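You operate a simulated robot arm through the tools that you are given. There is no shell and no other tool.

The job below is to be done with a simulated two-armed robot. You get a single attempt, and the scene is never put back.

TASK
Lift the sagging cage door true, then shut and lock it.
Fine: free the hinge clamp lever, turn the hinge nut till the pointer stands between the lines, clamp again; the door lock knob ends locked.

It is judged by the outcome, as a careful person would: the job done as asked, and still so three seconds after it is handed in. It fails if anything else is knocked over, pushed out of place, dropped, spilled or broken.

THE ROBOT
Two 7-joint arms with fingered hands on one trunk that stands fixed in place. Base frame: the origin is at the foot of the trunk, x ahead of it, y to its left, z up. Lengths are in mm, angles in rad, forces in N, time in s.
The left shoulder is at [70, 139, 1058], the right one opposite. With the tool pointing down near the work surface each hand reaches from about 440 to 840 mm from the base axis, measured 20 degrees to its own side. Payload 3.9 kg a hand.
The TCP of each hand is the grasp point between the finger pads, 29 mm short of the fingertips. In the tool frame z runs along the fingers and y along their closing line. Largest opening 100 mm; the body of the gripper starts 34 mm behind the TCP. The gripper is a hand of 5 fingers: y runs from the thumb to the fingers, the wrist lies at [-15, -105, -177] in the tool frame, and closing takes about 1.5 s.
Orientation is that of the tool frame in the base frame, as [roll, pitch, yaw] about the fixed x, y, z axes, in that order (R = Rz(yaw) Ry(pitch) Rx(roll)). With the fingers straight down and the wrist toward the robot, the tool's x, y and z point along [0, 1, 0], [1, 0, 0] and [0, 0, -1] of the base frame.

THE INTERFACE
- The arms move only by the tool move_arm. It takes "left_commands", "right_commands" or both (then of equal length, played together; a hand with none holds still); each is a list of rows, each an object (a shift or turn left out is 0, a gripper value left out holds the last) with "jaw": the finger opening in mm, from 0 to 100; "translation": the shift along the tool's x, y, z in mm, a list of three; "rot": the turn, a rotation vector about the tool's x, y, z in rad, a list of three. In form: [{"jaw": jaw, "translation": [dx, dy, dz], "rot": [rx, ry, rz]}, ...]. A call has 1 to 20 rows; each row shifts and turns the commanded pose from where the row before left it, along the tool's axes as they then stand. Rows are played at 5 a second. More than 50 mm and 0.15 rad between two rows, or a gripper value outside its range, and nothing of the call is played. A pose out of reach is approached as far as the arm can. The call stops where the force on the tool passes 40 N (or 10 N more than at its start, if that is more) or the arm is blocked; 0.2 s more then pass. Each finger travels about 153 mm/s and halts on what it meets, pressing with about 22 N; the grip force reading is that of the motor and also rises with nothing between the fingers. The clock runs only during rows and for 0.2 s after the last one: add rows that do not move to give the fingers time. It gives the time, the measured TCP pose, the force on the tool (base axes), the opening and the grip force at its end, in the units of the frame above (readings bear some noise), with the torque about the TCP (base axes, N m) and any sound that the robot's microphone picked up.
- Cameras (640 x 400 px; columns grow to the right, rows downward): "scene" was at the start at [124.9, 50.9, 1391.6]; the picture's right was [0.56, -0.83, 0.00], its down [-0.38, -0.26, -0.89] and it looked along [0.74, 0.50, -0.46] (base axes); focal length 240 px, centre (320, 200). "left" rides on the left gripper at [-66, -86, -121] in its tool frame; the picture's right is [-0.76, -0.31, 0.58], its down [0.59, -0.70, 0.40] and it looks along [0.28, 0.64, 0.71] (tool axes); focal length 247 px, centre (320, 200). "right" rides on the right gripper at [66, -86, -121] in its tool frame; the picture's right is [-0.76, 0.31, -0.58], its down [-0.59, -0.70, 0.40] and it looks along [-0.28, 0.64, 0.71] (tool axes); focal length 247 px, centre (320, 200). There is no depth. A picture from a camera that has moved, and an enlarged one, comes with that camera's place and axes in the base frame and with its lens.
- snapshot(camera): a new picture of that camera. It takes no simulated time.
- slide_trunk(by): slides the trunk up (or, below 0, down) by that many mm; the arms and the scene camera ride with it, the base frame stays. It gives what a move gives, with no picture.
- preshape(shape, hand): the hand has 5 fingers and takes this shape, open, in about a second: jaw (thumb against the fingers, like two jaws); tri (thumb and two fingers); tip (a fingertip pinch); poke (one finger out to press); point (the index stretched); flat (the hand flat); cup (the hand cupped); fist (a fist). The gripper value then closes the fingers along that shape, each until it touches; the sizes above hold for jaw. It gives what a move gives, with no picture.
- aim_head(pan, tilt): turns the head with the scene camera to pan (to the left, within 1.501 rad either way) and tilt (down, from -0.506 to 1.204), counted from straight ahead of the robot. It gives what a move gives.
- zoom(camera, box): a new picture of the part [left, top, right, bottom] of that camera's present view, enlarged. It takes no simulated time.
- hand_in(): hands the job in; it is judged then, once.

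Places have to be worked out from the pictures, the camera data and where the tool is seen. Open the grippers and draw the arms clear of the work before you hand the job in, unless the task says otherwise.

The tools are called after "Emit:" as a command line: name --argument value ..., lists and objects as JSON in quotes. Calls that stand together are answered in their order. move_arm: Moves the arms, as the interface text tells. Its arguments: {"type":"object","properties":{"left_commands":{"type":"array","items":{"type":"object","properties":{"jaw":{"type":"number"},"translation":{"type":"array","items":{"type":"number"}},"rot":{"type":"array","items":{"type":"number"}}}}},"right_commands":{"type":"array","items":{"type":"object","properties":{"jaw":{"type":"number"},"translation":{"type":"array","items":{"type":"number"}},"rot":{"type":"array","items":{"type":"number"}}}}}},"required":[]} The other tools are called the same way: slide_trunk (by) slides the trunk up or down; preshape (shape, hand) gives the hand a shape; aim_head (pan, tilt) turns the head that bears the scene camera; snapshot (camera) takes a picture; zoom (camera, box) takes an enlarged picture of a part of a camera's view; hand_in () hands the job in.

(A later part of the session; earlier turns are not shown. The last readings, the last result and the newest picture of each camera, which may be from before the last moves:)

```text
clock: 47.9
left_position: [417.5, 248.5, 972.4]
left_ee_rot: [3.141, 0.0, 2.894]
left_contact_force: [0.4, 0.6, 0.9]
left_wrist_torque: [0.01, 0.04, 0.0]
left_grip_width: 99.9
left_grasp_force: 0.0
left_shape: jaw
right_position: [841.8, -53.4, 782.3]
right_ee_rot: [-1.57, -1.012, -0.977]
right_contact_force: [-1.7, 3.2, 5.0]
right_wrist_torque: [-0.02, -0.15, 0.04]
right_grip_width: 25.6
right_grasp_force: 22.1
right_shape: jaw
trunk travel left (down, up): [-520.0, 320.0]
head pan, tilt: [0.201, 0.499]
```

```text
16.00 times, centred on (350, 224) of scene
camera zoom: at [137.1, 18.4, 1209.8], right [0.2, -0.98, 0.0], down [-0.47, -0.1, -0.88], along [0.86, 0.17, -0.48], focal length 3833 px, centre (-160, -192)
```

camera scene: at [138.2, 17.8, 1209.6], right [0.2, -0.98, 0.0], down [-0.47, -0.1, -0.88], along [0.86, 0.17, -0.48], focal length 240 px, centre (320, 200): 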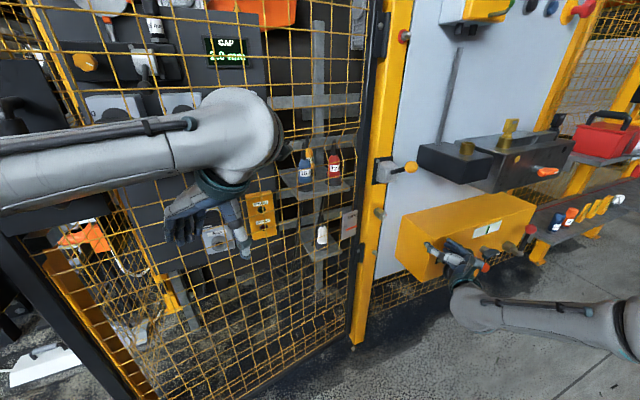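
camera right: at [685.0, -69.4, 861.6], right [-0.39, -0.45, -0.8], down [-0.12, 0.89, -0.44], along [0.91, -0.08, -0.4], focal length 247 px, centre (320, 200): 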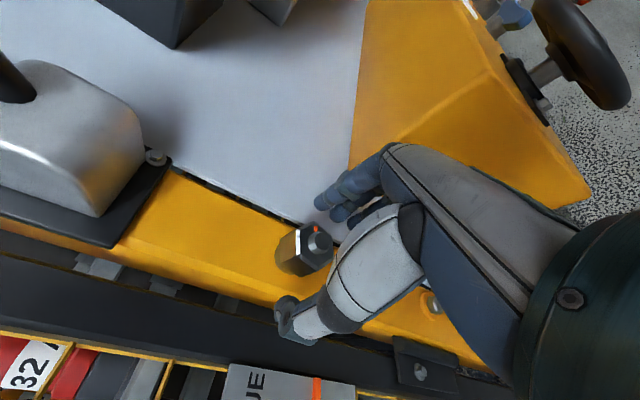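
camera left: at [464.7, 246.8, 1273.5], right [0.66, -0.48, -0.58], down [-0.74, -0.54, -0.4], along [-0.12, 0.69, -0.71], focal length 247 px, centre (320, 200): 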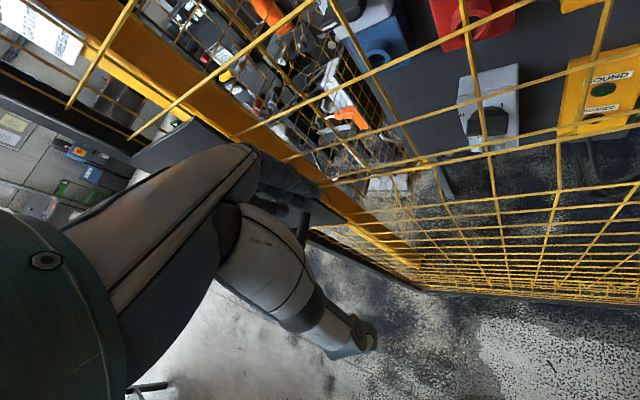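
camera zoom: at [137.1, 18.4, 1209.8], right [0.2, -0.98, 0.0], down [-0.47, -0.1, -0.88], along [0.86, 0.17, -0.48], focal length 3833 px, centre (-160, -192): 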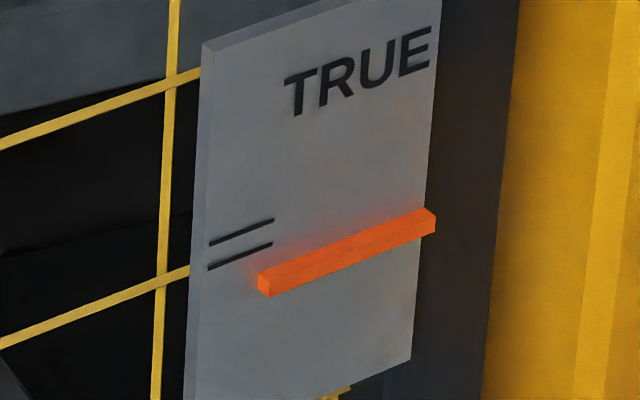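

Continue clockwise another 0.66 rad and compare the pointer.

Emit:
move_arm --right_commands '[{"rot": [0, 0, 0.13]}, {"rot": [0, 0, 0.13]}, {"rot": [0, 0, 0.13]}, {"rot": [0, 0, 0.13]}, {"rot": [0, 0, 0.13]}]'

Emit:
zoom --camera "scene" --box '[338, 217, 362, 232]'

Emit:
zoom --camera "right" --box '[200, 150, 440, 300]'

```text
clock: 49.1
left_position: [417.8, 249.1, 970.9]
left_ee_rot: [-3.14, 0.0, 2.894]
left_contact_force: [0.3, 0.4, -0.2]
left_wrist_torque: [0.0, 0.03, 0.0]
left_grip_width: 99.8
left_grasp_force: 0.1
left_shape: jaw
right_position: [841.3, -54.4, 782.0]
right_ee_rot: [-1.57, -0.364, -0.975]
right_contact_force: [4.6, 3.8, 5.1]
right_wrist_torque: [-0.03, -0.1, -0.03]
right_grip_width: 24.6
right_grasp_force: 22.2
right_shape: jaw
trunk travel left (down, up): [-520.0, 320.0]
head pan, tilt: [0.201, 0.499]
```

```text
16.00 times, centred on (350, 224) of scene
camera zoom: at [137.9, 18.5, 1209.7], right [0.2, -0.98, 0.0], down [-0.47, -0.1, -0.88], along [0.86, 0.17, -0.48], focal length 3833 px, centre (-160, -192)
```

zoom: 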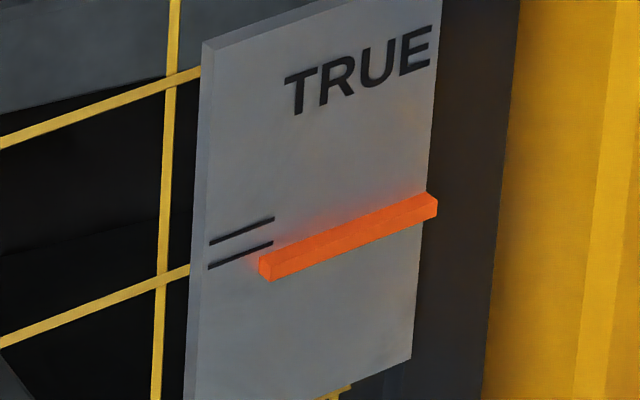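

```text
2.67 times, centred on (320, 225) of right
camera zoom: at [758.9, -147.8, 884.0], right [-0.81, 0.17, -0.56], down [-0.12, 0.89, 0.45], along [0.57, 0.43, -0.7], focal length 659 px, centre (320, 133)
```

zoom: 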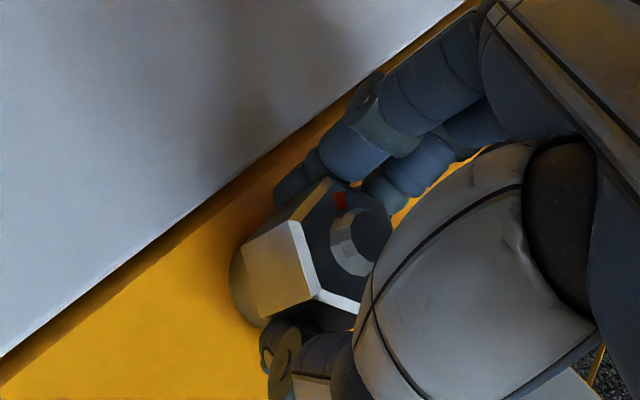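

Clockwise raises the pointer (~15 px per 0.65 rad; roughly 34 px to go). Continuing clockwise.

Emit:
move_arm --right_commands '[{"rot": [0, 0, 0.13]}, {"rot": [0, 0, 0.13]}, {"rot": [0, 0, 0.13]}, {"rot": [0, 0, 0.13]}, {"rot": [0, 0, 0.13]}]'

Emit:
zoom --camera "scene" --box '[338, 217, 362, 232]'

Emit:
snapshot --camera "right"

Emit:
snapshot --camera "scene"

```text
clock: 50.3
left_position: [418.2, 247.1, 972.7]
left_ee_rot: [3.141, -0.003, 2.893]
left_contact_force: [0.0, 0.8, 0.0]
left_wrist_torque: [-0.03, 0.0, 0.01]
left_grip_width: 99.7
left_grasp_force: 0.0
left_shape: jaw
right_position: [828.4, -52.2, 778.2]
right_ee_rot: [-1.567, 0.289, -0.979]
right_contact_force: [21.3, 2.9, 11.5]
right_wrist_torque: [-0.07, -0.13, -0.13]
right_grip_width: 22.2
right_grasp_force: 22.0
right_shape: jaw
right hand out of reach, approached as far as the arm can: row 5
trunk travel left (down, up): [-520.0, 320.0]
head pan, tilt: [0.201, 0.499]
```

```text
16.00 times, centred on (350, 224) of scene
camera zoom: at [139.2, 17.6, 1209.6], right [0.2, -0.98, 0.0], down [-0.47, -0.1, -0.88], along [0.86, 0.18, -0.48], focal length 3833 px, centre (-160, -192)
```

zoom: 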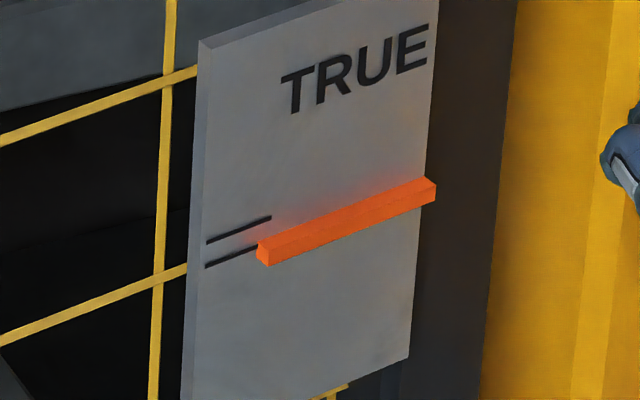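

```text
taken
camera right: at [775.7, -192.4, 841.1], right [-0.93, 0.35, -0.08], down [0.12, 0.52, 0.84], along [0.34, 0.78, -0.53], focal length 247 px, centre (320, 200)
```

right: 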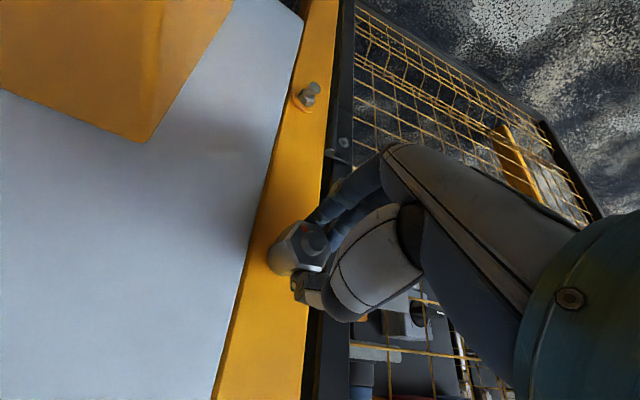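

```text
taken
camera scene: at [139.2, 17.6, 1209.6], right [0.2, -0.98, 0.0], down [-0.47, -0.1, -0.88], along [0.86, 0.18, -0.48], focal length 240 px, centre (320, 200)
```

scene: 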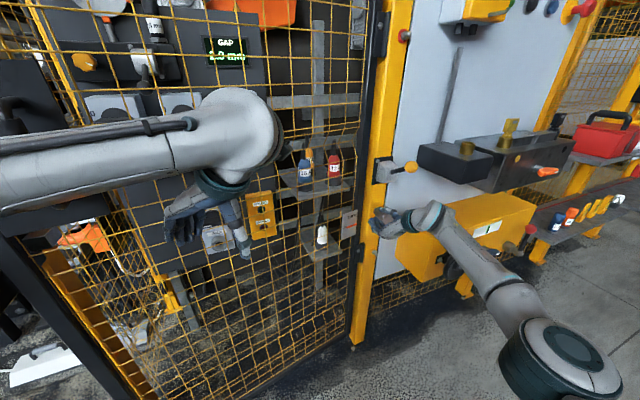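

Pointer rose again (~16 px) and is approaching the lower line; the arm is at its roll limit. I release, back off 50 mm, roll back 1.05 rad (one hex face) and look at the gauge from the hand camera.

Emit:
move_arm --right_commands '[{"jaw": 50}, {"jaw": 70}, {"jaw": 70}, {"translation": [0, 0, -25]}, {"translation": [0, 0, -25]}, {"rot": [0, 0, -0.131]}, {"rot": [0, 0, -0.131]}, {"rot": [0, 0, -0.131]}, {"rot": [0, 0, -0.131]}, {"rot": [0, 0, -0.131]}, {"rot": [0, 0, -0.131]}, {"rot": [0, 0, -0.131]}, {"rot": [0, 0, -0.131]}]'

Emit:
snapshot --camera "right"

Emit:
zoom --camera "scene" --box '[338, 205, 386, 235]'

```text
clock: 53.1
left_position: [417.7, 249.2, 971.3]
left_ee_rot: [3.141, -0.001, 2.893]
left_contact_force: [0.2, -0.4, 0.1]
left_wrist_torque: [0.04, -0.05, -0.01]
left_grip_width: 99.6
left_grasp_force: 0.0
left_shape: jaw
right_position: [785.7, -78.8, 777.2]
right_ee_rot: [-1.57, -0.764, -0.977]
right_contact_force: [0.2, -0.1, -0.8]
right_wrist_torque: [0.01, -0.03, 0.0]
right_grip_width: 69.9
right_grasp_force: 0.0
right_shape: jaw
trunk travel left (down, up): [-520.0, 320.0]
head pan, tilt: [0.201, 0.499]
```

```text
taken
camera right: at [677.9, -137.4, 883.6], right [-0.67, -0.05, -0.75], down [-0.18, 0.98, 0.1], along [0.72, 0.2, -0.66], focal length 247 px, centre (320, 200)
```

right: 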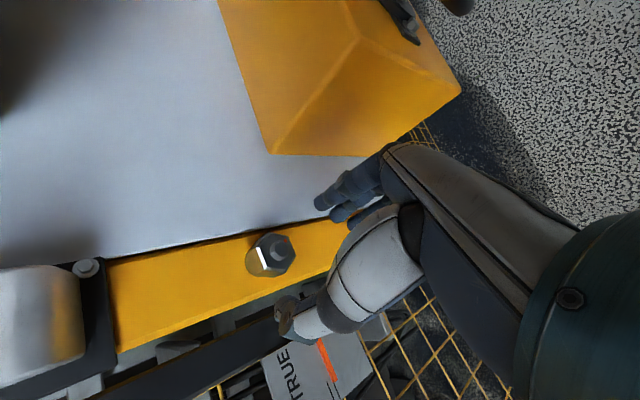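

```text
13.33 times, centred on (362, 220) of scene
camera zoom: at [138.4, 18.0, 1209.6], right [0.2, -0.98, 0.0], down [-0.47, -0.1, -0.88], along [0.86, 0.17, -0.48], focal length 3194 px, centre (-240, -67)
```

zoom: 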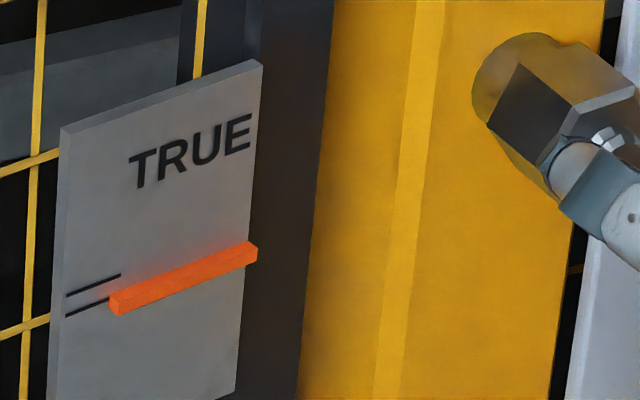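

Pointer holds. Let me zoom the gauge in the right camera to cross-check parallax.

Emit:
zoom --camera "right" --box '[272, 340, 368, 400]'

```text
6.67 times, centred on (320, 370) of right
camera zoom: at [677.9, -137.4, 883.6], right [-0.67, -0.05, -0.75], down [-0.18, 0.98, 0.1], along [0.72, 0.2, -0.66], focal length 1646 px, centre (320, -933)
```

zoom: 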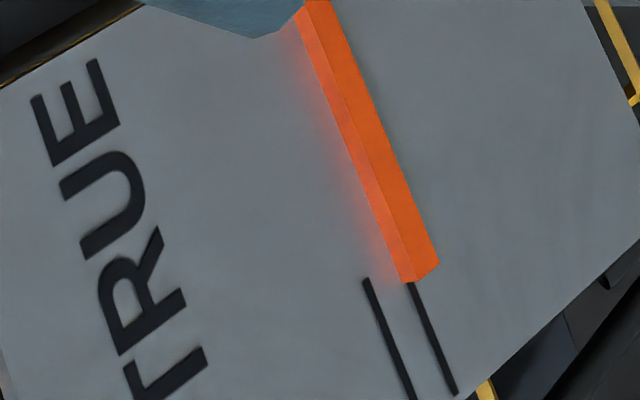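

This view clearly shows the pointer centred on the lower line – it must rise half the line spacing, about 0.5 rad more. I realign on the nut (s 516, z 781), advance and re-grip.

Emit:
move_arm --right_commands '[{"translation": [10.3, 4.3, 0]}, {"translation": [0, 0, 30]}, {"translation": [0, 0, 29]}, {"jaw": 40}, {"jaw": 15}, {"jaw": 15}, {"jaw": 15}, {"jaw": 15}, {"jaw": 15}]'

Emit:
zoom --camera "right" --box '[200, 150, 440, 300]'

Emit:
zoom --camera "right" --box '[272, 340, 368, 400]'

```text
clock: 55.1
left_position: [417.1, 249.7, 972.9]
left_ee_rot: [3.141, 0.001, 2.893]
left_contact_force: [-0.5, -1.3, -0.5]
left_wrist_torque: [-0.01, 0.02, 0.01]
left_grip_width: 100.0
left_grasp_force: 0.1
left_shape: jaw
right_position: [836.8, -53.9, 780.2]
right_ee_rot: [-1.571, -0.763, -0.976]
right_contact_force: [0.4, 3.0, 1.6]
right_wrist_torque: [-0.02, -0.01, 0.0]
right_grip_width: 25.0
right_grasp_force: 22.2
right_shape: jaw
trunk travel left (down, up): [-520.0, 320.0]
head pan, tilt: [0.201, 0.499]
```

```text
2.67 times, centred on (320, 225) of right
camera zoom: at [729.2, -112.9, 887.2], right [-0.67, -0.05, -0.74], down [-0.18, 0.98, 0.1], along [0.72, 0.2, -0.66], focal length 659 px, centre (320, 133)
```

zoom: 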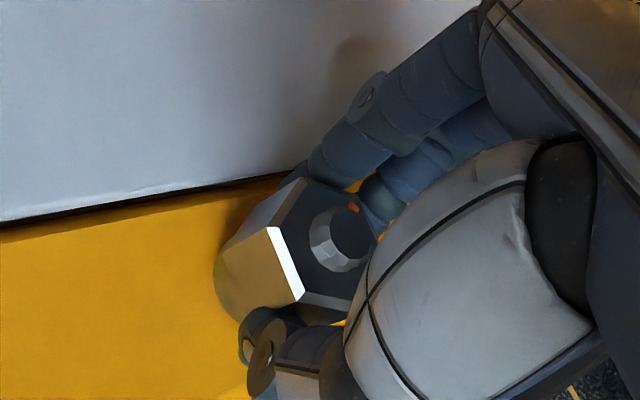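

```text
6.67 times, centred on (320, 370) of right
camera zoom: at [729.2, -112.9, 887.2], right [-0.67, -0.05, -0.74], down [-0.18, 0.98, 0.1], along [0.72, 0.2, -0.66], focal length 1646 px, centre (320, -933)
```

zoom: 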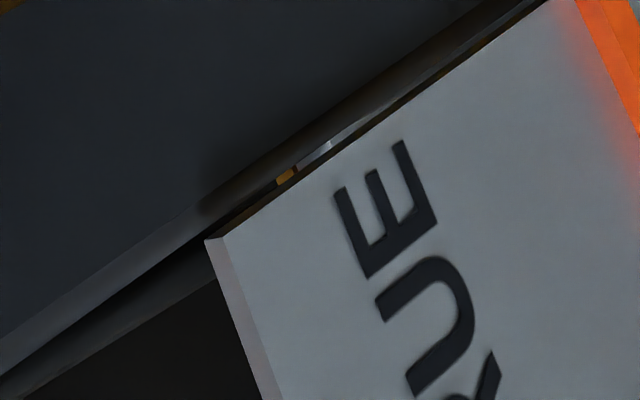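

Gripped again (25 mm). Turn clockwise 0.5 rad.

Emit:
move_arm --right_commands '[{"rot": [0, 0, 0.13]}, {"rot": [0, 0, 0.13]}, {"rot": [0, 0, 0.13]}, {"rot": [0, 0, 0.11]}]'

Emit:
zoom --camera "scene" --box '[338, 217, 362, 232]'

```text
clock: 56.1
left_position: [416.8, 247.3, 972.0]
left_ee_rot: [3.141, 0.001, 2.894]
left_contact_force: [-0.6, 0.6, 0.1]
left_wrist_torque: [-0.01, 0.0, 0.01]
left_grip_width: 99.8
left_grasp_force: 0.0
left_shape: jaw
right_position: [837.9, -55.7, 780.6]
right_ee_rot: [-1.57, -0.263, -0.979]
right_contact_force: [-4.0, -0.1, 3.4]
right_wrist_torque: [-0.08, -0.03, 0.01]
right_grip_width: 25.1
right_grasp_force: 21.4
right_shape: jaw
trunk travel left (down, up): [-520.0, 320.0]
head pan, tilt: [0.201, 0.499]
```

```text
16.00 times, centred on (350, 224) of scene
camera zoom: at [137.1, 17.7, 1209.8], right [0.2, -0.98, 0.0], down [-0.47, -0.1, -0.88], along [0.86, 0.17, -0.48], focal length 3833 px, centre (-160, -192)
```

zoom: 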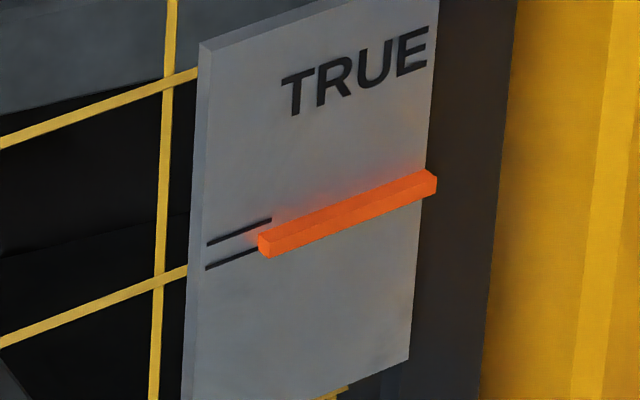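

The pointer has entered the lower part of the gap. About 0.28 rad more should centre it.

Emit:
move_arm --right_commands '[{"rot": [0, 0, 0.14]}, {"rot": [0, 0, 0.14]}]'

Emit:
zoom --camera "scene" --box '[338, 217, 362, 232]'

```text
clock: 56.7
left_position: [416.9, 248.5, 972.1]
left_ee_rot: [3.14, 0.002, 2.894]
left_contact_force: [0.4, -0.2, 0.3]
left_wrist_torque: [-0.01, -0.03, 0.01]
left_grip_width: 99.7
left_grasp_force: 0.1
left_shape: jaw
right_position: [838.5, -56.4, 779.9]
right_ee_rot: [-1.57, 0.019, -0.977]
right_contact_force: [-3.9, -0.9, 2.7]
right_wrist_torque: [-0.12, -0.01, 0.02]
right_grip_width: 25.1
right_grasp_force: 22.4
right_shape: jaw
trunk travel left (down, up): [-520.0, 320.0]
head pan, tilt: [0.201, 0.499]
```

```text
16.00 times, centred on (350, 224) of scene
camera zoom: at [137.0, 17.7, 1209.8], right [0.2, -0.98, 0.0], down [-0.47, -0.1, -0.88], along [0.86, 0.17, -0.48], focal length 3833 px, centre (-160, -192)
```

zoom: 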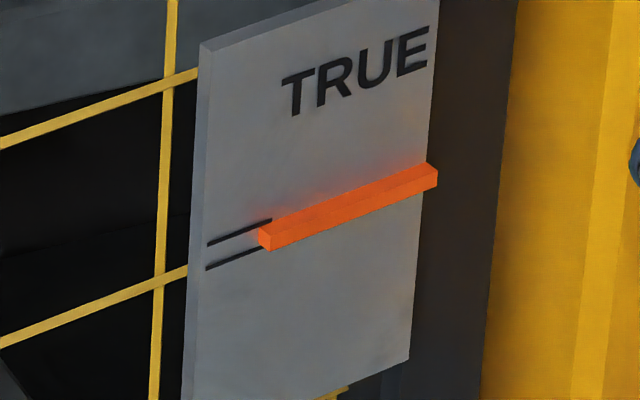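

By my reckoning the pointer is now centred. I release, back off and view it from the hand camera pose used before.

Emit:
move_arm --right_commands '[{"jaw": 50}, {"jaw": 70}, {"jaw": 70}, {"translation": [0, 0, -25]}, {"translation": [0, 0, -28]}, {"rot": [0, 0, -0.131]}, {"rot": [0, 0, -0.131]}, {"rot": [0, 0, -0.131]}, {"rot": [0, 0, -0.131]}, {"rot": [0, 0, -0.131]}, {"rot": [0, 0, -0.131]}]'

Emit:
snapshot --camera "right"

Emit:
zoom --camera "right" --box '[272, 340, 368, 400]'

Emit:
zoom --camera "scene" --box '[338, 217, 362, 232]'

```text
clock: 59.1
left_position: [417.4, 249.0, 971.8]
left_ee_rot: [-3.141, 0.0, 2.894]
left_contact_force: [-0.3, -0.6, 1.1]
left_wrist_torque: [0.02, 0.03, -0.01]
left_grip_width: 99.8
left_grasp_force: 0.2
left_shape: jaw
right_position: [796.0, -84.5, 781.0]
right_ee_rot: [-1.571, -0.77, -0.974]
right_contact_force: [-0.6, 0.2, -0.9]
right_wrist_torque: [-0.01, 0.0, 0.02]
right_grip_width: 69.9
right_grasp_force: 0.2
right_shape: jaw
trunk travel left (down, up): [-520.0, 320.0]
head pan, tilt: [0.201, 0.499]
```

```text
taken
camera right: at [688.8, -142.2, 887.6], right [-0.66, -0.05, -0.75], down [-0.18, 0.98, 0.1], along [0.73, 0.2, -0.66], focal length 247 px, centre (320, 200)
```

right: 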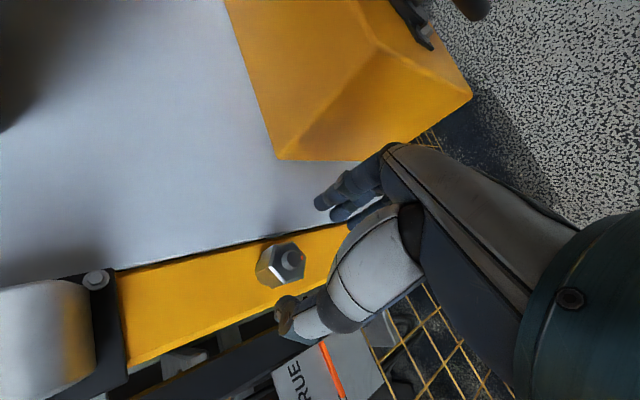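

```text
6.67 times, centred on (320, 370) of right
camera zoom: at [688.8, -142.2, 887.6], right [-0.66, -0.05, -0.75], down [-0.18, 0.98, 0.1], along [0.73, 0.2, -0.66], focal length 1646 px, centre (320, -933)
```

zoom: 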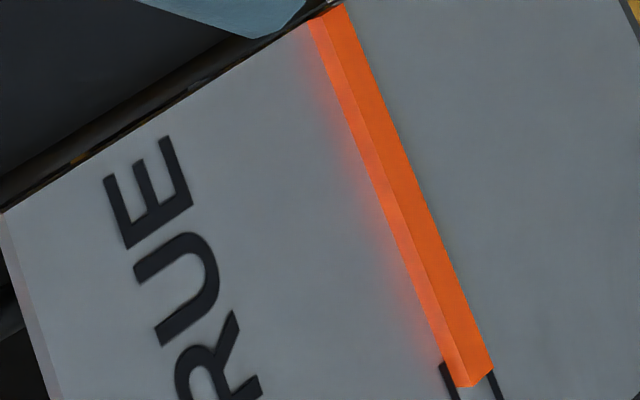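

```text
16.00 times, centred on (350, 224) of scene
camera zoom: at [138.5, 18.0, 1209.6], right [0.2, -0.98, 0.0], down [-0.47, -0.1, -0.88], along [0.86, 0.17, -0.48], focal length 3833 px, centre (-160, -192)
```

zoom: 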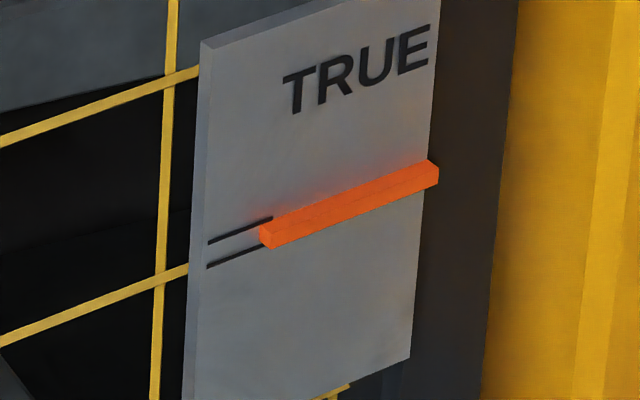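

Very nearly centred; I check the edges at higher zoom from both cameras.

Emit:
zoom --camera "right" --box '[328, 385, 352, 400]'

Emit:
zoom --camera "scene" --box '[344, 222, 352, 227]'

```text
16.00 times, centred on (340, 392) of right
camera zoom: at [688.8, -142.2, 887.6], right [-0.66, -0.05, -0.75], down [-0.18, 0.98, 0.1], along [0.73, 0.2, -0.66], focal length 3952 px, centre (0, -2880)
```

zoom: 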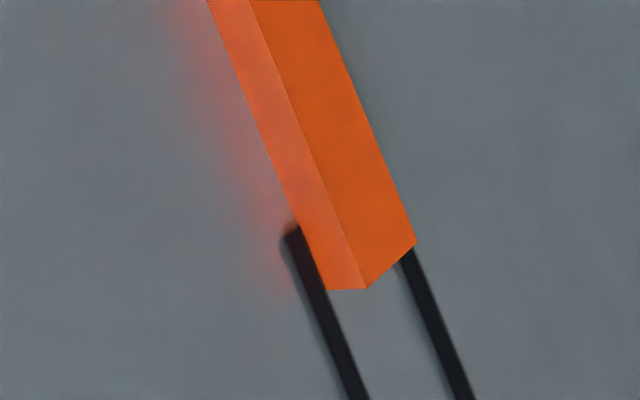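

```text
16.00 times, centred on (348, 224) of scene
camera zoom: at [138.5, 18.0, 1209.6], right [0.2, -0.98, 0.0], down [-0.47, -0.1, -0.88], along [0.86, 0.17, -0.48], focal length 3833 px, centre (-128, -192)
```

zoom: 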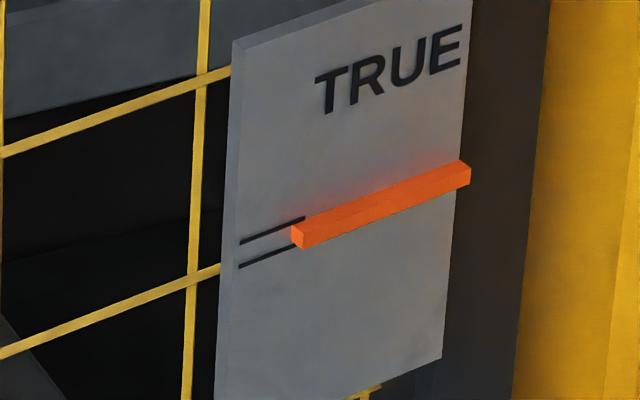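

Both views agree: the pointer bar sits wholly between the two lines, within a fraction of a mm of centre. Now re-clamp: back off, level the hand, and rise to the lever ball (s 512, d 577, z 983).

Emit:
move_arm --right_commands '[{"translation": [0, 0, -45], "jaw": 90}, {"translation": [0, 0, -45]}, {"translation": [0, 0, -45]}, {"rot": [0, 0, -0.135]}, {"rot": [0, 0, -0.135]}, {"rot": [0, 0, -0.135]}, {"rot": [0, 0, -0.135]}, {"rot": [0, 0, -0.135]}, {"rot": [0, 0, -0.131]}, {"translation": [40, 0, 0]}, {"translation": [40, 0, 0]}, {"translation": [40, 0, 0]}, {"translation": [40, 0, 0]}, {"translation": [42, -3, 0]}]'

Emit:
snapshot --camera "right"

Emit:
zoom --camera "scene" --box '[336, 130, 464, 210]'

```text
clock: 62.1
left_position: [417.4, 250.0, 972.1]
left_ee_rot: [-3.141, 0.0, 2.894]
left_contact_force: [-0.6, 0.6, -0.1]
left_wrist_torque: [-0.01, 0.02, -0.01]
left_grip_width: 99.9
left_grasp_force: 0.2
left_shape: jaw
right_position: [680.9, -158.0, 983.1]
right_ee_rot: [1.039, -1.567, 2.696]
right_contact_force: [-0.5, -0.9, 0.0]
right_wrist_torque: [0.02, 0.0, -0.02]
right_grip_width: 89.4
right_grasp_force: 0.1
right_shape: jaw
trunk travel left (down, up): [-520.0, 320.0]
head pan, tilt: [0.201, 0.499]
```

```text
taken
camera right: at [532.4, -154.6, 1047.8], right [-0.3, -0.58, -0.76], down [-0.06, 0.8, -0.59], along [0.95, -0.13, -0.28], focal length 247 px, centre (320, 200)
```

right: 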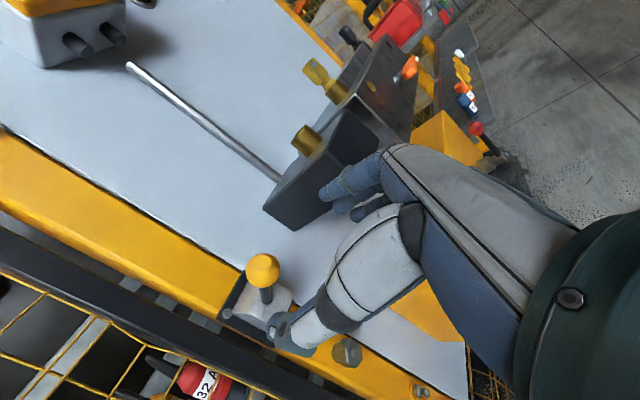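

```text
5.00 times, centred on (400, 170) of scene
camera zoom: at [137.4, 18.3, 1209.6], right [0.2, -0.98, 0.0], down [-0.47, -0.1, -0.88], along [0.86, 0.17, -0.48], focal length 1198 px, centre (-80, 350)
```

zoom: 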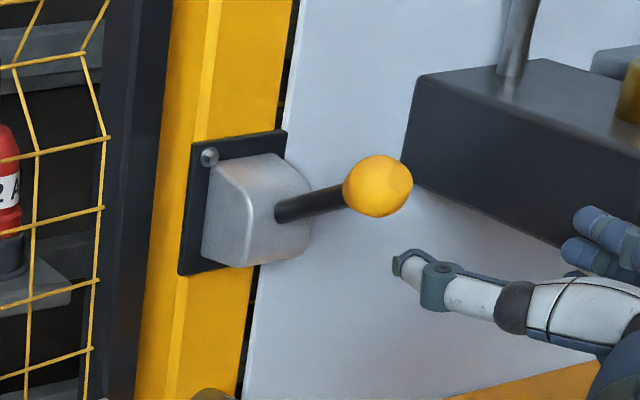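

Lined up with the ball (s 513, z 985). Advance 102 mm and grip.

Emit:
move_arm --right_commands '[{"translation": [0, 0, 34]}, {"translation": [0, 0, 34]}, {"translation": [1, 1, 34]}, {"jaw": 40}, {"jaw": 5}, {"jaw": 5}, {"jaw": 5}, {"jaw": 5}, {"jaw": 5}, {"jaw": 5}]'

Emit:
zoom --camera "right" --box '[200, 150, 440, 300]'

```text
clock: 64.3
left_position: [418.2, 248.8, 971.1]
left_ee_rot: [-3.139, -0.003, 2.894]
left_contact_force: [-0.2, 0.6, -0.2]
left_wrist_torque: [0.03, -0.02, -0.02]
left_grip_width: 99.7
left_grasp_force: 0.1
left_shape: jaw
right_position: [769.5, -100.8, 983.0]
right_ee_rot: [1.917, -1.566, 1.82]
right_contact_force: [3.1, 0.8, -0.3]
right_wrist_torque: [0.01, 0.01, -0.07]
right_grip_width: 16.8
right_grasp_force: 22.5
right_shape: jaw
trunk travel left (down, up): [-520.0, 320.0]
head pan, tilt: [0.201, 0.499]
```

```text
2.67 times, centred on (320, 225) of right
camera zoom: at [620.8, -97.7, 1049.4], right [-0.31, -0.58, -0.76], down [-0.06, 0.8, -0.59], along [0.95, -0.13, -0.28], focal length 659 px, centre (320, 133)
```

zoom: 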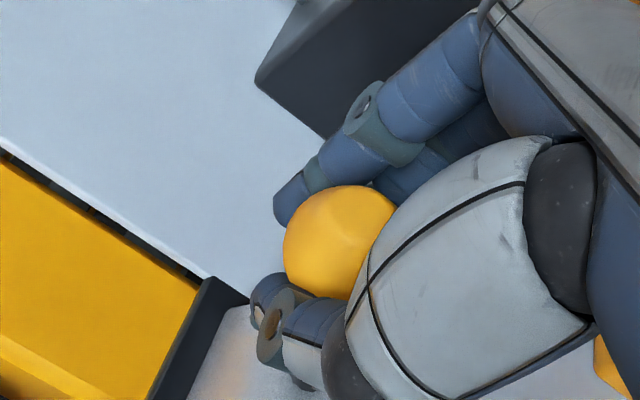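

Gripped. Swing the lever down along its arc, first half.

Emit:
move_arm --right_commands '[{"translation": [-10, 0, -3.5]}, {"translation": [-10, 0, -2.5]}, {"translation": [-10, 0, -1.8]}, {"translation": [-10, 0, -1]}]'

Emit:
zoom --camera "scene" --box '[336, 130, 464, 210]'

```text
clock: 65.3
left_position: [418.1, 249.5, 971.0]
left_ee_rot: [-3.141, -0.001, 2.892]
left_contact_force: [0.5, 0.0, 1.0]
left_wrist_torque: [0.01, 0.02, 0.0]
left_grip_width: 99.8
left_grasp_force: 0.0
left_shape: jaw
right_position: [758.6, -106.3, 942.2]
right_ee_rot: [2.23, -1.567, 1.506]
right_contact_force: [4.8, 1.3, 1.3]
right_wrist_torque: [-0.01, -0.06, -0.07]
right_grip_width: 17.0
right_grasp_force: 22.0
right_shape: jaw
trunk travel left (down, up): [-520.0, 320.0]
head pan, tilt: [0.201, 0.499]
```

```text
5.00 times, centred on (400, 170) of scene
camera zoom: at [138.9, 17.9, 1209.5], right [0.2, -0.98, 0.0], down [-0.47, -0.1, -0.88], along [0.86, 0.18, -0.48], focal length 1198 px, centre (-80, 350)
```

zoom: 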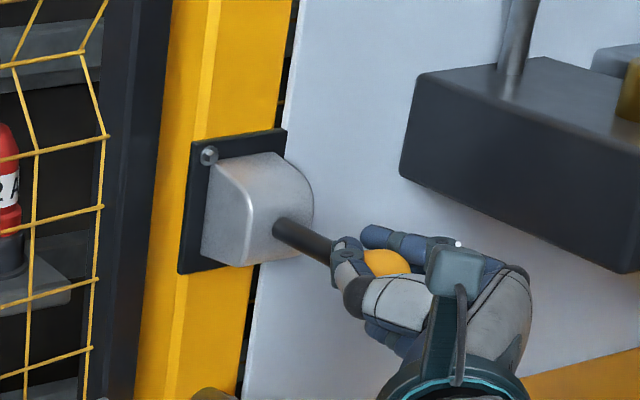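

The lever follows with little force. Second half of the swing down.

Emit:
move_arm --right_commands '[{"translation": [-10, 0, -0.4]}, {"translation": [-10, 0, 0.5]}, {"translation": [-10, 0, 1.2]}, {"translation": [-10, 0, 1.8]}, {"translation": [-10, 0, 2.5]}, {"translation": [-10, 0, 3]}]'

Emit:
zoom --camera "scene" --box '[336, 130, 464, 210]'

```text
clock: 66.7
left_position: [415.9, 250.3, 972.9]
left_ee_rot: [-3.14, 0.002, 2.893]
left_contact_force: [0.3, 0.2, 0.6]
left_wrist_torque: [0.03, 0.0, -0.01]
left_grip_width: 99.9
left_grasp_force: 0.0
left_shape: jaw
right_position: [764.6, -101.6, 890.0]
right_ee_rot: [0.765, -1.558, 2.97]
right_contact_force: [10.3, 7.9, 24.5]
right_wrist_torque: [0.17, -0.78, 0.38]
right_grip_width: 15.1
right_grasp_force: 22.1
right_shape: jaw
trunk travel left (down, up): [-520.0, 320.0]
head pan, tilt: [0.201, 0.499]
```

```text
5.00 times, centred on (400, 170) of scene
camera zoom: at [136.0, 19.6, 1210.2], right [0.2, -0.98, 0.0], down [-0.47, -0.1, -0.88], along [0.86, 0.17, -0.48], focal length 1198 px, centre (-80, 350)
```

zoom: 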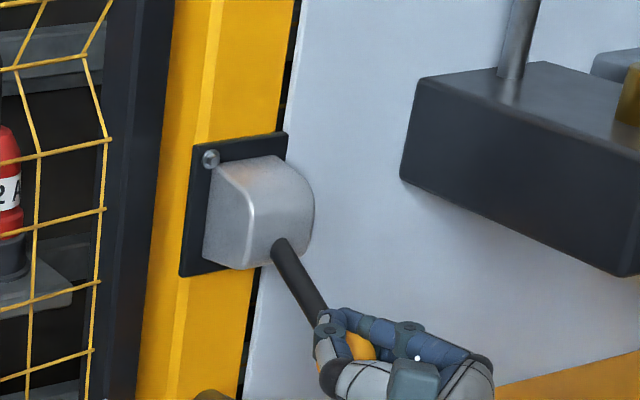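

Now ~25 N of resistance near the bottom; I press a little further down to seat the clamp.

Emit:
move_arm --right_commands '[{"translation": [-4, 0, 2]}, {"translation": [-3, 0, 2]}, {}]'

Emit:
zoom --camera "scene" --box '[336, 130, 464, 210]'

Emit:
zoom --camera "right" --box '[120, 100, 440, 300]'

```text
clock: 67.5
left_position: [411.8, 248.2, 974.5]
left_ee_rot: [3.139, 0.006, 2.894]
left_contact_force: [1.1, -0.3, -0.5]
left_wrist_torque: [0.02, -0.02, -0.01]
left_grip_width: 99.6
left_grasp_force: 0.2
left_shape: jaw
right_position: [764.4, -100.4, 887.5]
right_ee_rot: [0.55, -1.549, -3.101]
right_contact_force: [-6.6, -3.6, 35.6]
right_wrist_torque: [0.14, -0.99, 0.27]
right_grip_width: 15.6
right_grasp_force: 21.9
right_shape: jaw
trunk travel left (down, up): [-520.0, 320.0]
head pan, tilt: [0.201, 0.499]
```

```text
5.00 times, centred on (400, 170) of scene
camera zoom: at [130.8, 17.9, 1210.7], right [0.2, -0.98, 0.0], down [-0.46, -0.1, -0.88], along [0.86, 0.17, -0.47], focal length 1198 px, centre (-80, 350)
```

zoom: 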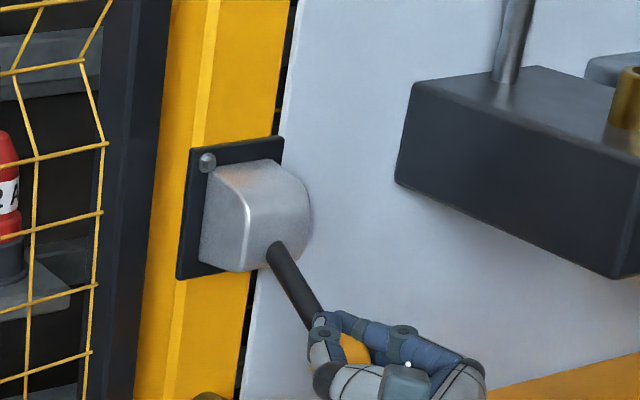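

```text
2.00 times, centred on (280, 200) of right
camera zoom: at [615.7, -97.3, 951.1], right [-0.29, -0.58, -0.76], down [-0.05, 0.81, -0.59], along [0.95, -0.14, -0.26], focal length 494 px, centre (400, 200)
```

zoom: 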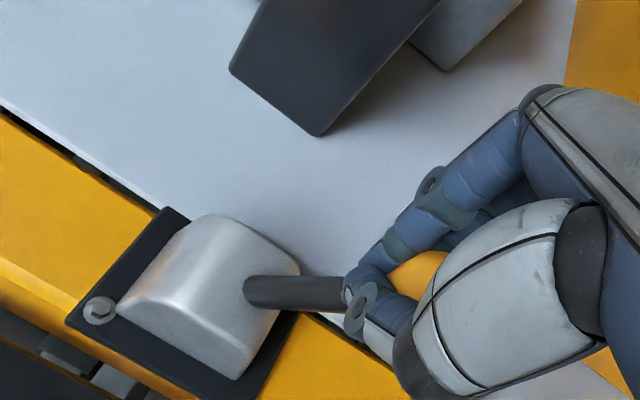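

36 N against the stop. I release, back away, and compare the lever with its starting angle.

Emit:
move_arm --right_commands '[{"jaw": 50}, {"jaw": 90}, {"jaw": 90}, {"translation": [0, 0, -40]}, {"translation": [0, 0, -40]}, {"translation": [0, 0, -40]}]'

Emit:
zoom --camera "scene" --box '[336, 140, 464, 220]'

Emit:
snapshot --camera "right"

```text
clock: 68.9
left_position: [417.5, 248.5, 972.7]
left_ee_rot: [3.141, -0.001, 2.893]
left_contact_force: [-0.1, -0.7, 0.0]
left_wrist_torque: [0.03, 0.0, 0.0]
left_grip_width: 99.7
left_grasp_force: 0.0
left_shape: jaw
right_position: [669.3, -169.0, 876.1]
right_ee_rot: [1.077, -1.566, 2.661]
right_contact_force: [0.0, -0.9, -0.2]
right_wrist_torque: [0.04, -0.03, 0.02]
right_grip_width: 89.8
right_grasp_force: 0.0
right_shape: jaw
trunk travel left (down, up): [-520.0, 320.0]
head pan, tilt: [0.201, 0.499]
```

```text
5.00 times, centred on (400, 180) of scene
camera zoom: at [137.4, 17.1, 1209.7], right [0.2, -0.98, 0.0], down [-0.47, -0.09, -0.88], along [0.86, 0.18, -0.48], focal length 1198 px, centre (-80, 300)
```

zoom: 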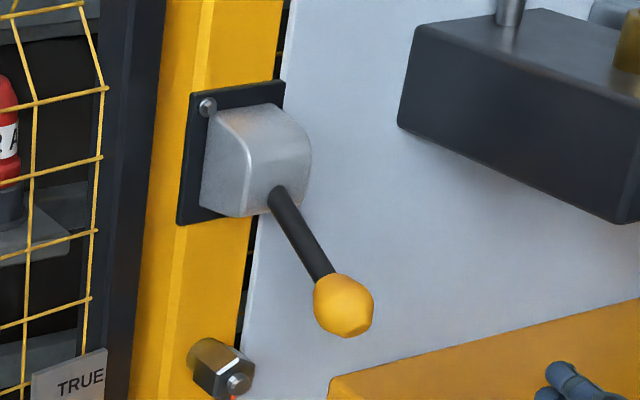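

```text
taken
camera right: at [519.9, -165.0, 941.0], right [-0.3, -0.58, -0.76], down [-0.06, 0.8, -0.59], along [0.95, -0.13, -0.28], focal length 247 px, centre (320, 200)
```

right: 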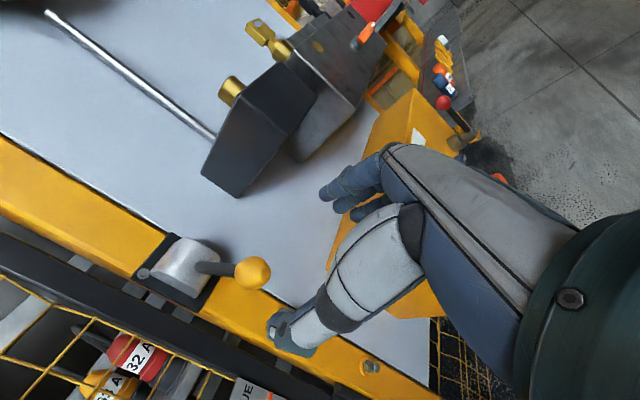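

The ball is back at z≈881, its clamped position. Now check the gauge again and look at the door's latch side.

Emit:
zoom --camera "scene" --box '[338, 217, 362, 232]'

Emit:
aim_head --pan 1.05 --tilt 0.35

Emit:
snapshot --camera "scene"

Emit:
snapshot --camera "left"

```text
16.00 times, centred on (350, 224) of scene
camera zoom: at [137.4, 17.1, 1209.7], right [0.2, -0.98, 0.0], down [-0.47, -0.09, -0.88], along [0.86, 0.18, -0.48], focal length 3833 px, centre (-160, -192)
```

zoom: 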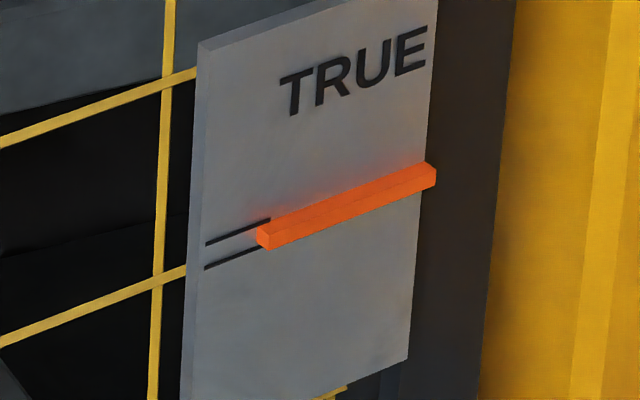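

```text
clock: 70.1
left_position: [417.6, 249.7, 971.7]
left_ee_rot: [3.141, 0.001, 2.894]
left_contact_force: [-0.3, 0.5, 0.2]
left_wrist_torque: [0.0, -0.02, 0.0]
left_grip_width: 99.8
left_grasp_force: 0.1
left_shape: jaw
right_position: [669.7, -167.5, 874.6]
right_ee_rot: [1.718, -1.566, 2.017]
right_contact_force: [0.2, 0.1, 0.1]
right_wrist_torque: [0.02, -0.01, 0.0]
right_grip_width: 89.9
right_grasp_force: 0.1
right_shape: jaw
trunk travel left (down, up): [-520.0, 320.0]
head pan, tilt: [1.051, 0.351]
```

```text
taken
camera scene: at [95.5, 80.4, 1223.2], right [0.87, -0.5, 0.0], down [-0.17, -0.3, -0.94], along [0.47, 0.81, -0.34], focal length 240 px, centre (320, 200)
```

scene: 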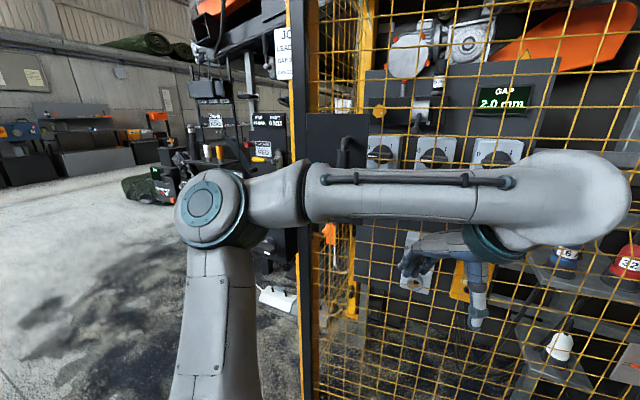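

```text
taken
camera left: at [460.5, 149.1, 1092.1], right [0.66, -0.48, -0.58], down [-0.74, -0.54, -0.4], along [-0.12, 0.69, -0.71], focal length 247 px, centre (320, 200)
```

left: 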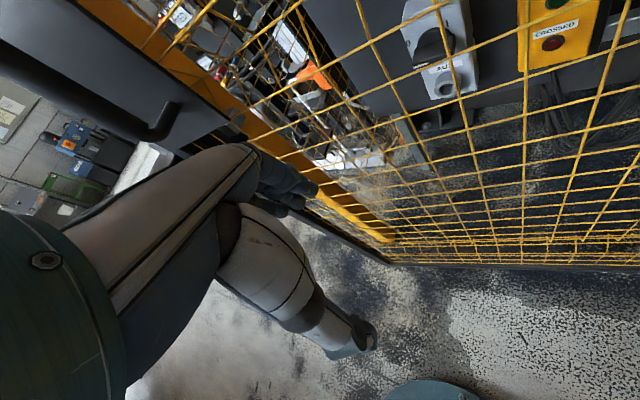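

Gauge still true with the clamp down. For the door I'll use the handle, estimated near (315,396, z 1035–1170); the hinge is ~(826,10) and the door ~13° open. The left wrist needs distance from its shoulder, so I lower the trunk another 160 mm (raising the right hand first to keep it clear).

Emit:
move_arm --right_commands '[{"translation": [40, 0, -10]}, {"translation": [40, 0, -10]}, {"translation": [40, 0, -10]}]'

Emit:
slide_trunk --by -160

Emit:
snapshot --camera "scene"

```text
clock: 70.9
left_position: [416.0, 248.9, 973.3]
left_ee_rot: [3.141, -0.001, 2.895]
left_contact_force: [-0.5, 0.0, -0.5]
left_wrist_torque: [0.0, -0.05, -0.03]
left_grip_width: 99.7
left_grasp_force: 0.1
left_shape: jaw
right_position: [642.2, -183.0, 998.6]
right_ee_rot: [1.653, -1.569, 2.083]
right_contact_force: [0.6, 0.4, -1.1]
right_wrist_torque: [0.01, -0.01, 0.0]
right_grip_width: 89.6
right_grasp_force: 0.0
right_shape: jaw
trunk travel left (down, up): [-520.0, 320.0]
head pan, tilt: [1.051, 0.351]
```

```text
clock: 72.7
left_position: [417.9, 248.0, 811.9]
left_ee_rot: [-3.141, 0.001, 2.894]
left_contact_force: [0.0, -0.1, 1.0]
left_wrist_torque: [-0.01, -0.02, 0.01]
left_grip_width: 99.7
left_grasp_force: 0.1
left_shape: jaw
right_position: [642.7, -181.7, 837.5]
right_ee_rot: [1.704, -1.567, 2.03]
right_contact_force: [-0.6, -0.6, -0.5]
right_wrist_torque: [0.02, 0.02, -0.04]
right_grip_width: 89.7
right_grasp_force: 0.0
right_shape: jaw
trunk travel left (down, up): [-360.0, 480.0]
head pan, tilt: [1.051, 0.351]
```

```text
taken
camera scene: at [95.3, 80.5, 1063.3], right [0.87, -0.5, 0.0], down [-0.17, -0.3, -0.94], along [0.47, 0.81, -0.34], focal length 240 px, centre (320, 200)
```

scene: 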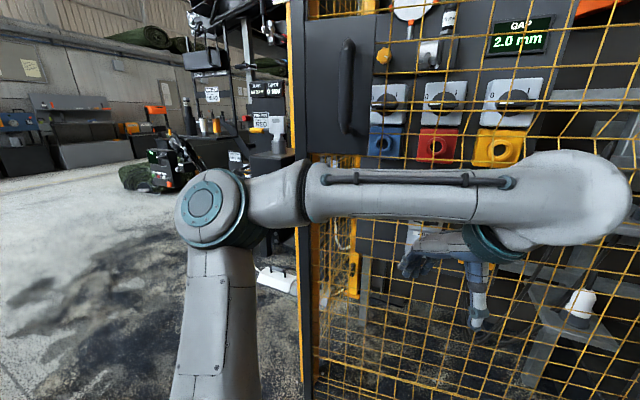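

Handle bar refined: about (319,394), z 1031–1156. I raise the left hand, backing slightly from the door, then rotate it to point at the door with closing line horizontal.

Emit:
move_arm --left_commands '[{"translation": [3.8, -7, -40], "jaw": 90}, {"translation": [3.8, -7, -40]}, {"translation": [3.8, -7, -40]}, {"translation": [3.8, -7, -40]}, {"translation": [3.8, -7, -40]}, {"rot": [-0.0645, -0.1079, -0.0645]}, {"rot": [-0.0645, -0.1079, -0.0645]}, {"rot": [-0.0645, -0.1079, -0.0645]}, {"rot": [-0.0645, -0.1079, -0.0645]}, {"rot": [-0.0645, -0.1079, -0.0645]}, {"rot": [-0.0645, -0.1079, -0.0645]}, {"rot": [-0.0645, -0.1079, -0.0645]}, {"rot": [-0.0645, -0.1079, -0.0645]}, {"rot": [-0.0645, -0.1079, -0.0645]}, {"rot": [-0.0645, -0.1079, -0.0645]}, {"rot": [-0.0645, -0.1079, -0.0645]}, {"rot": [-0.0645, -0.1079, -0.0645]}, {"rot": [-0.0645, -0.1079, -0.0645]}]'

Emit:
snapshot --camera "scene"

Emit:
snapshot --camera "left"

```text
clock: 76.5
left_position: [576.7, 312.4, 1104.6]
left_ee_rot: [-3.023, 1.432, -2.163]
left_contact_force: [-0.4, -0.3, 1.7]
left_wrist_torque: [-0.04, 0.02, 0.0]
left_grip_width: 89.9
left_grasp_force: 0.0
left_shape: jaw
left hand out of reach, approached as far as the arm can: row 1, 2, 3, 4, 5, 7, 8, 9, 10, 11, 12, 13, 15, 16, 17, 18
right_position: [644.3, -182.1, 837.3]
right_ee_rot: [2.117, -1.566, 1.62]
right_contact_force: [-0.9, 0.8, -0.9]
right_wrist_torque: [0.02, 0.03, -0.06]
right_grip_width: 90.0
right_grasp_force: 0.0
right_shape: jaw
trunk travel left (down, up): [-360.0, 480.0]
head pan, tilt: [1.051, 0.351]
```

```text
taken
camera scene: at [96.0, 81.0, 1063.2], right [0.87, -0.5, 0.0], down [-0.17, -0.3, -0.94], along [0.47, 0.81, -0.34], focal length 240 px, centre (320, 200)
```

scene: 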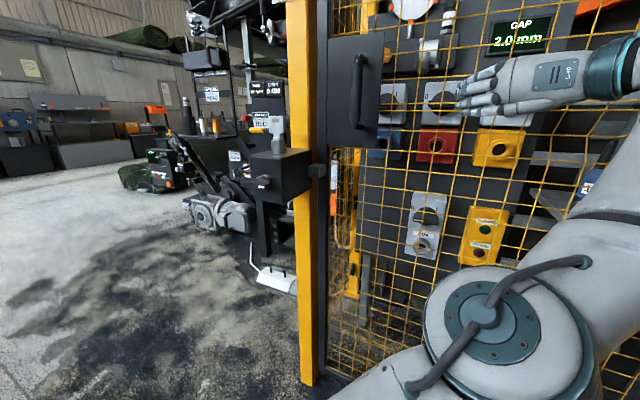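

```text
taken
camera left: at [568.3, 174.3, 1186.5], right [0.66, 0.32, 0.68], down [0.75, -0.23, -0.63], along [-0.05, 0.92, -0.39], focal length 247 px, centre (320, 200)
```

left: 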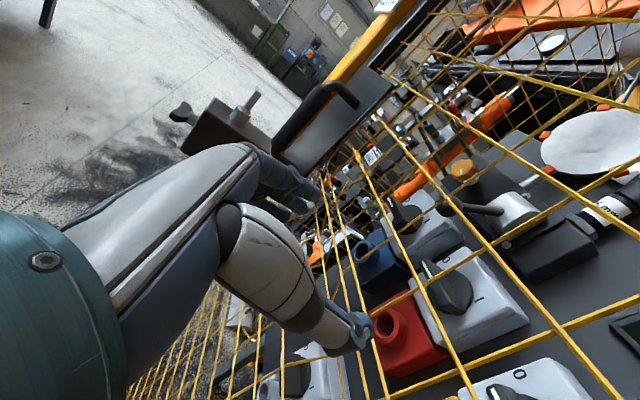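

The arm's out-of-reach approach drifted, and the hand nudged the door towards closed (no force alarm). The lock box with knob is now clearly visible; I inspect the state closely before moving further.

Emit:
zoom --camera "scene" --box '[232, 110, 360, 190]'

Emit:
zoom --camera "scene" --box '[280, 0, 440, 100]'

Emit:
zoom --camera "scene" --box '[420, 30, 640, 168]'

Emit:
zoom --camera "left" --box '[220, 120, 400, 260]'

```text
5.00 times, centred on (296, 150) of scene
camera zoom: at [96.0, 81.0, 1063.2], right [0.87, -0.5, 0.0], down [-0.17, -0.3, -0.94], along [0.47, 0.81, -0.34], focal length 1198 px, centre (440, 450)
```

zoom: 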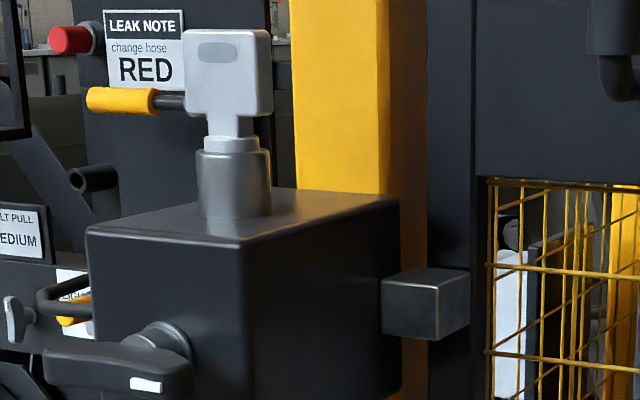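

```text
4.00 times, centred on (360, 50) of scene
camera zoom: at [96.0, 81.0, 1063.2], right [0.87, -0.5, 0.0], down [-0.17, -0.3, -0.94], along [0.47, 0.81, -0.34], focal length 958 px, centre (160, 800)
```

zoom: 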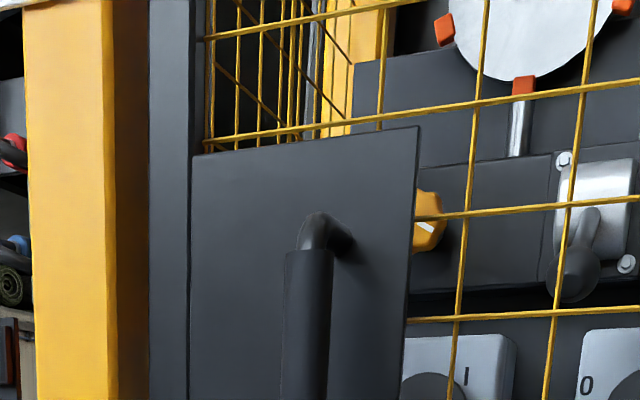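

```text
2.90 times, centred on (530, 99) of scene
camera zoom: at [96.0, 81.0, 1063.2], right [0.87, -0.5, 0.0], down [-0.17, -0.3, -0.94], along [0.47, 0.81, -0.34], focal length 694 px, centre (-289, 493)
```

zoom: 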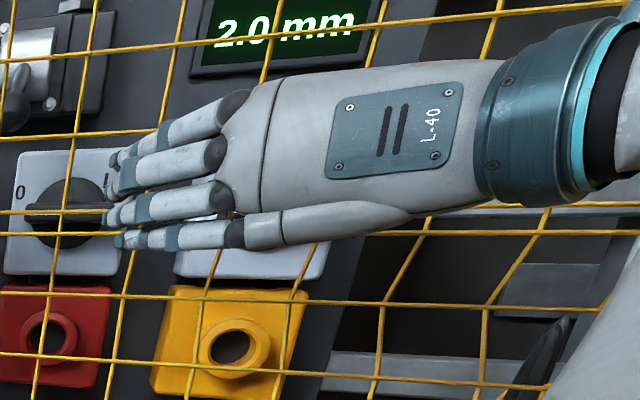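

```text
2.86 times, centred on (310, 190) of left
camera zoom: at [568.3, 174.3, 1186.5], right [0.66, 0.32, 0.68], down [0.75, -0.23, -0.63], along [-0.05, 0.92, -0.39], focal length 706 px, centre (349, 229)
```

zoom: 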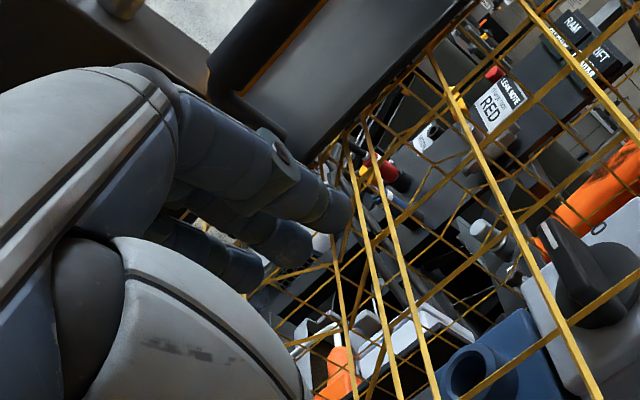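

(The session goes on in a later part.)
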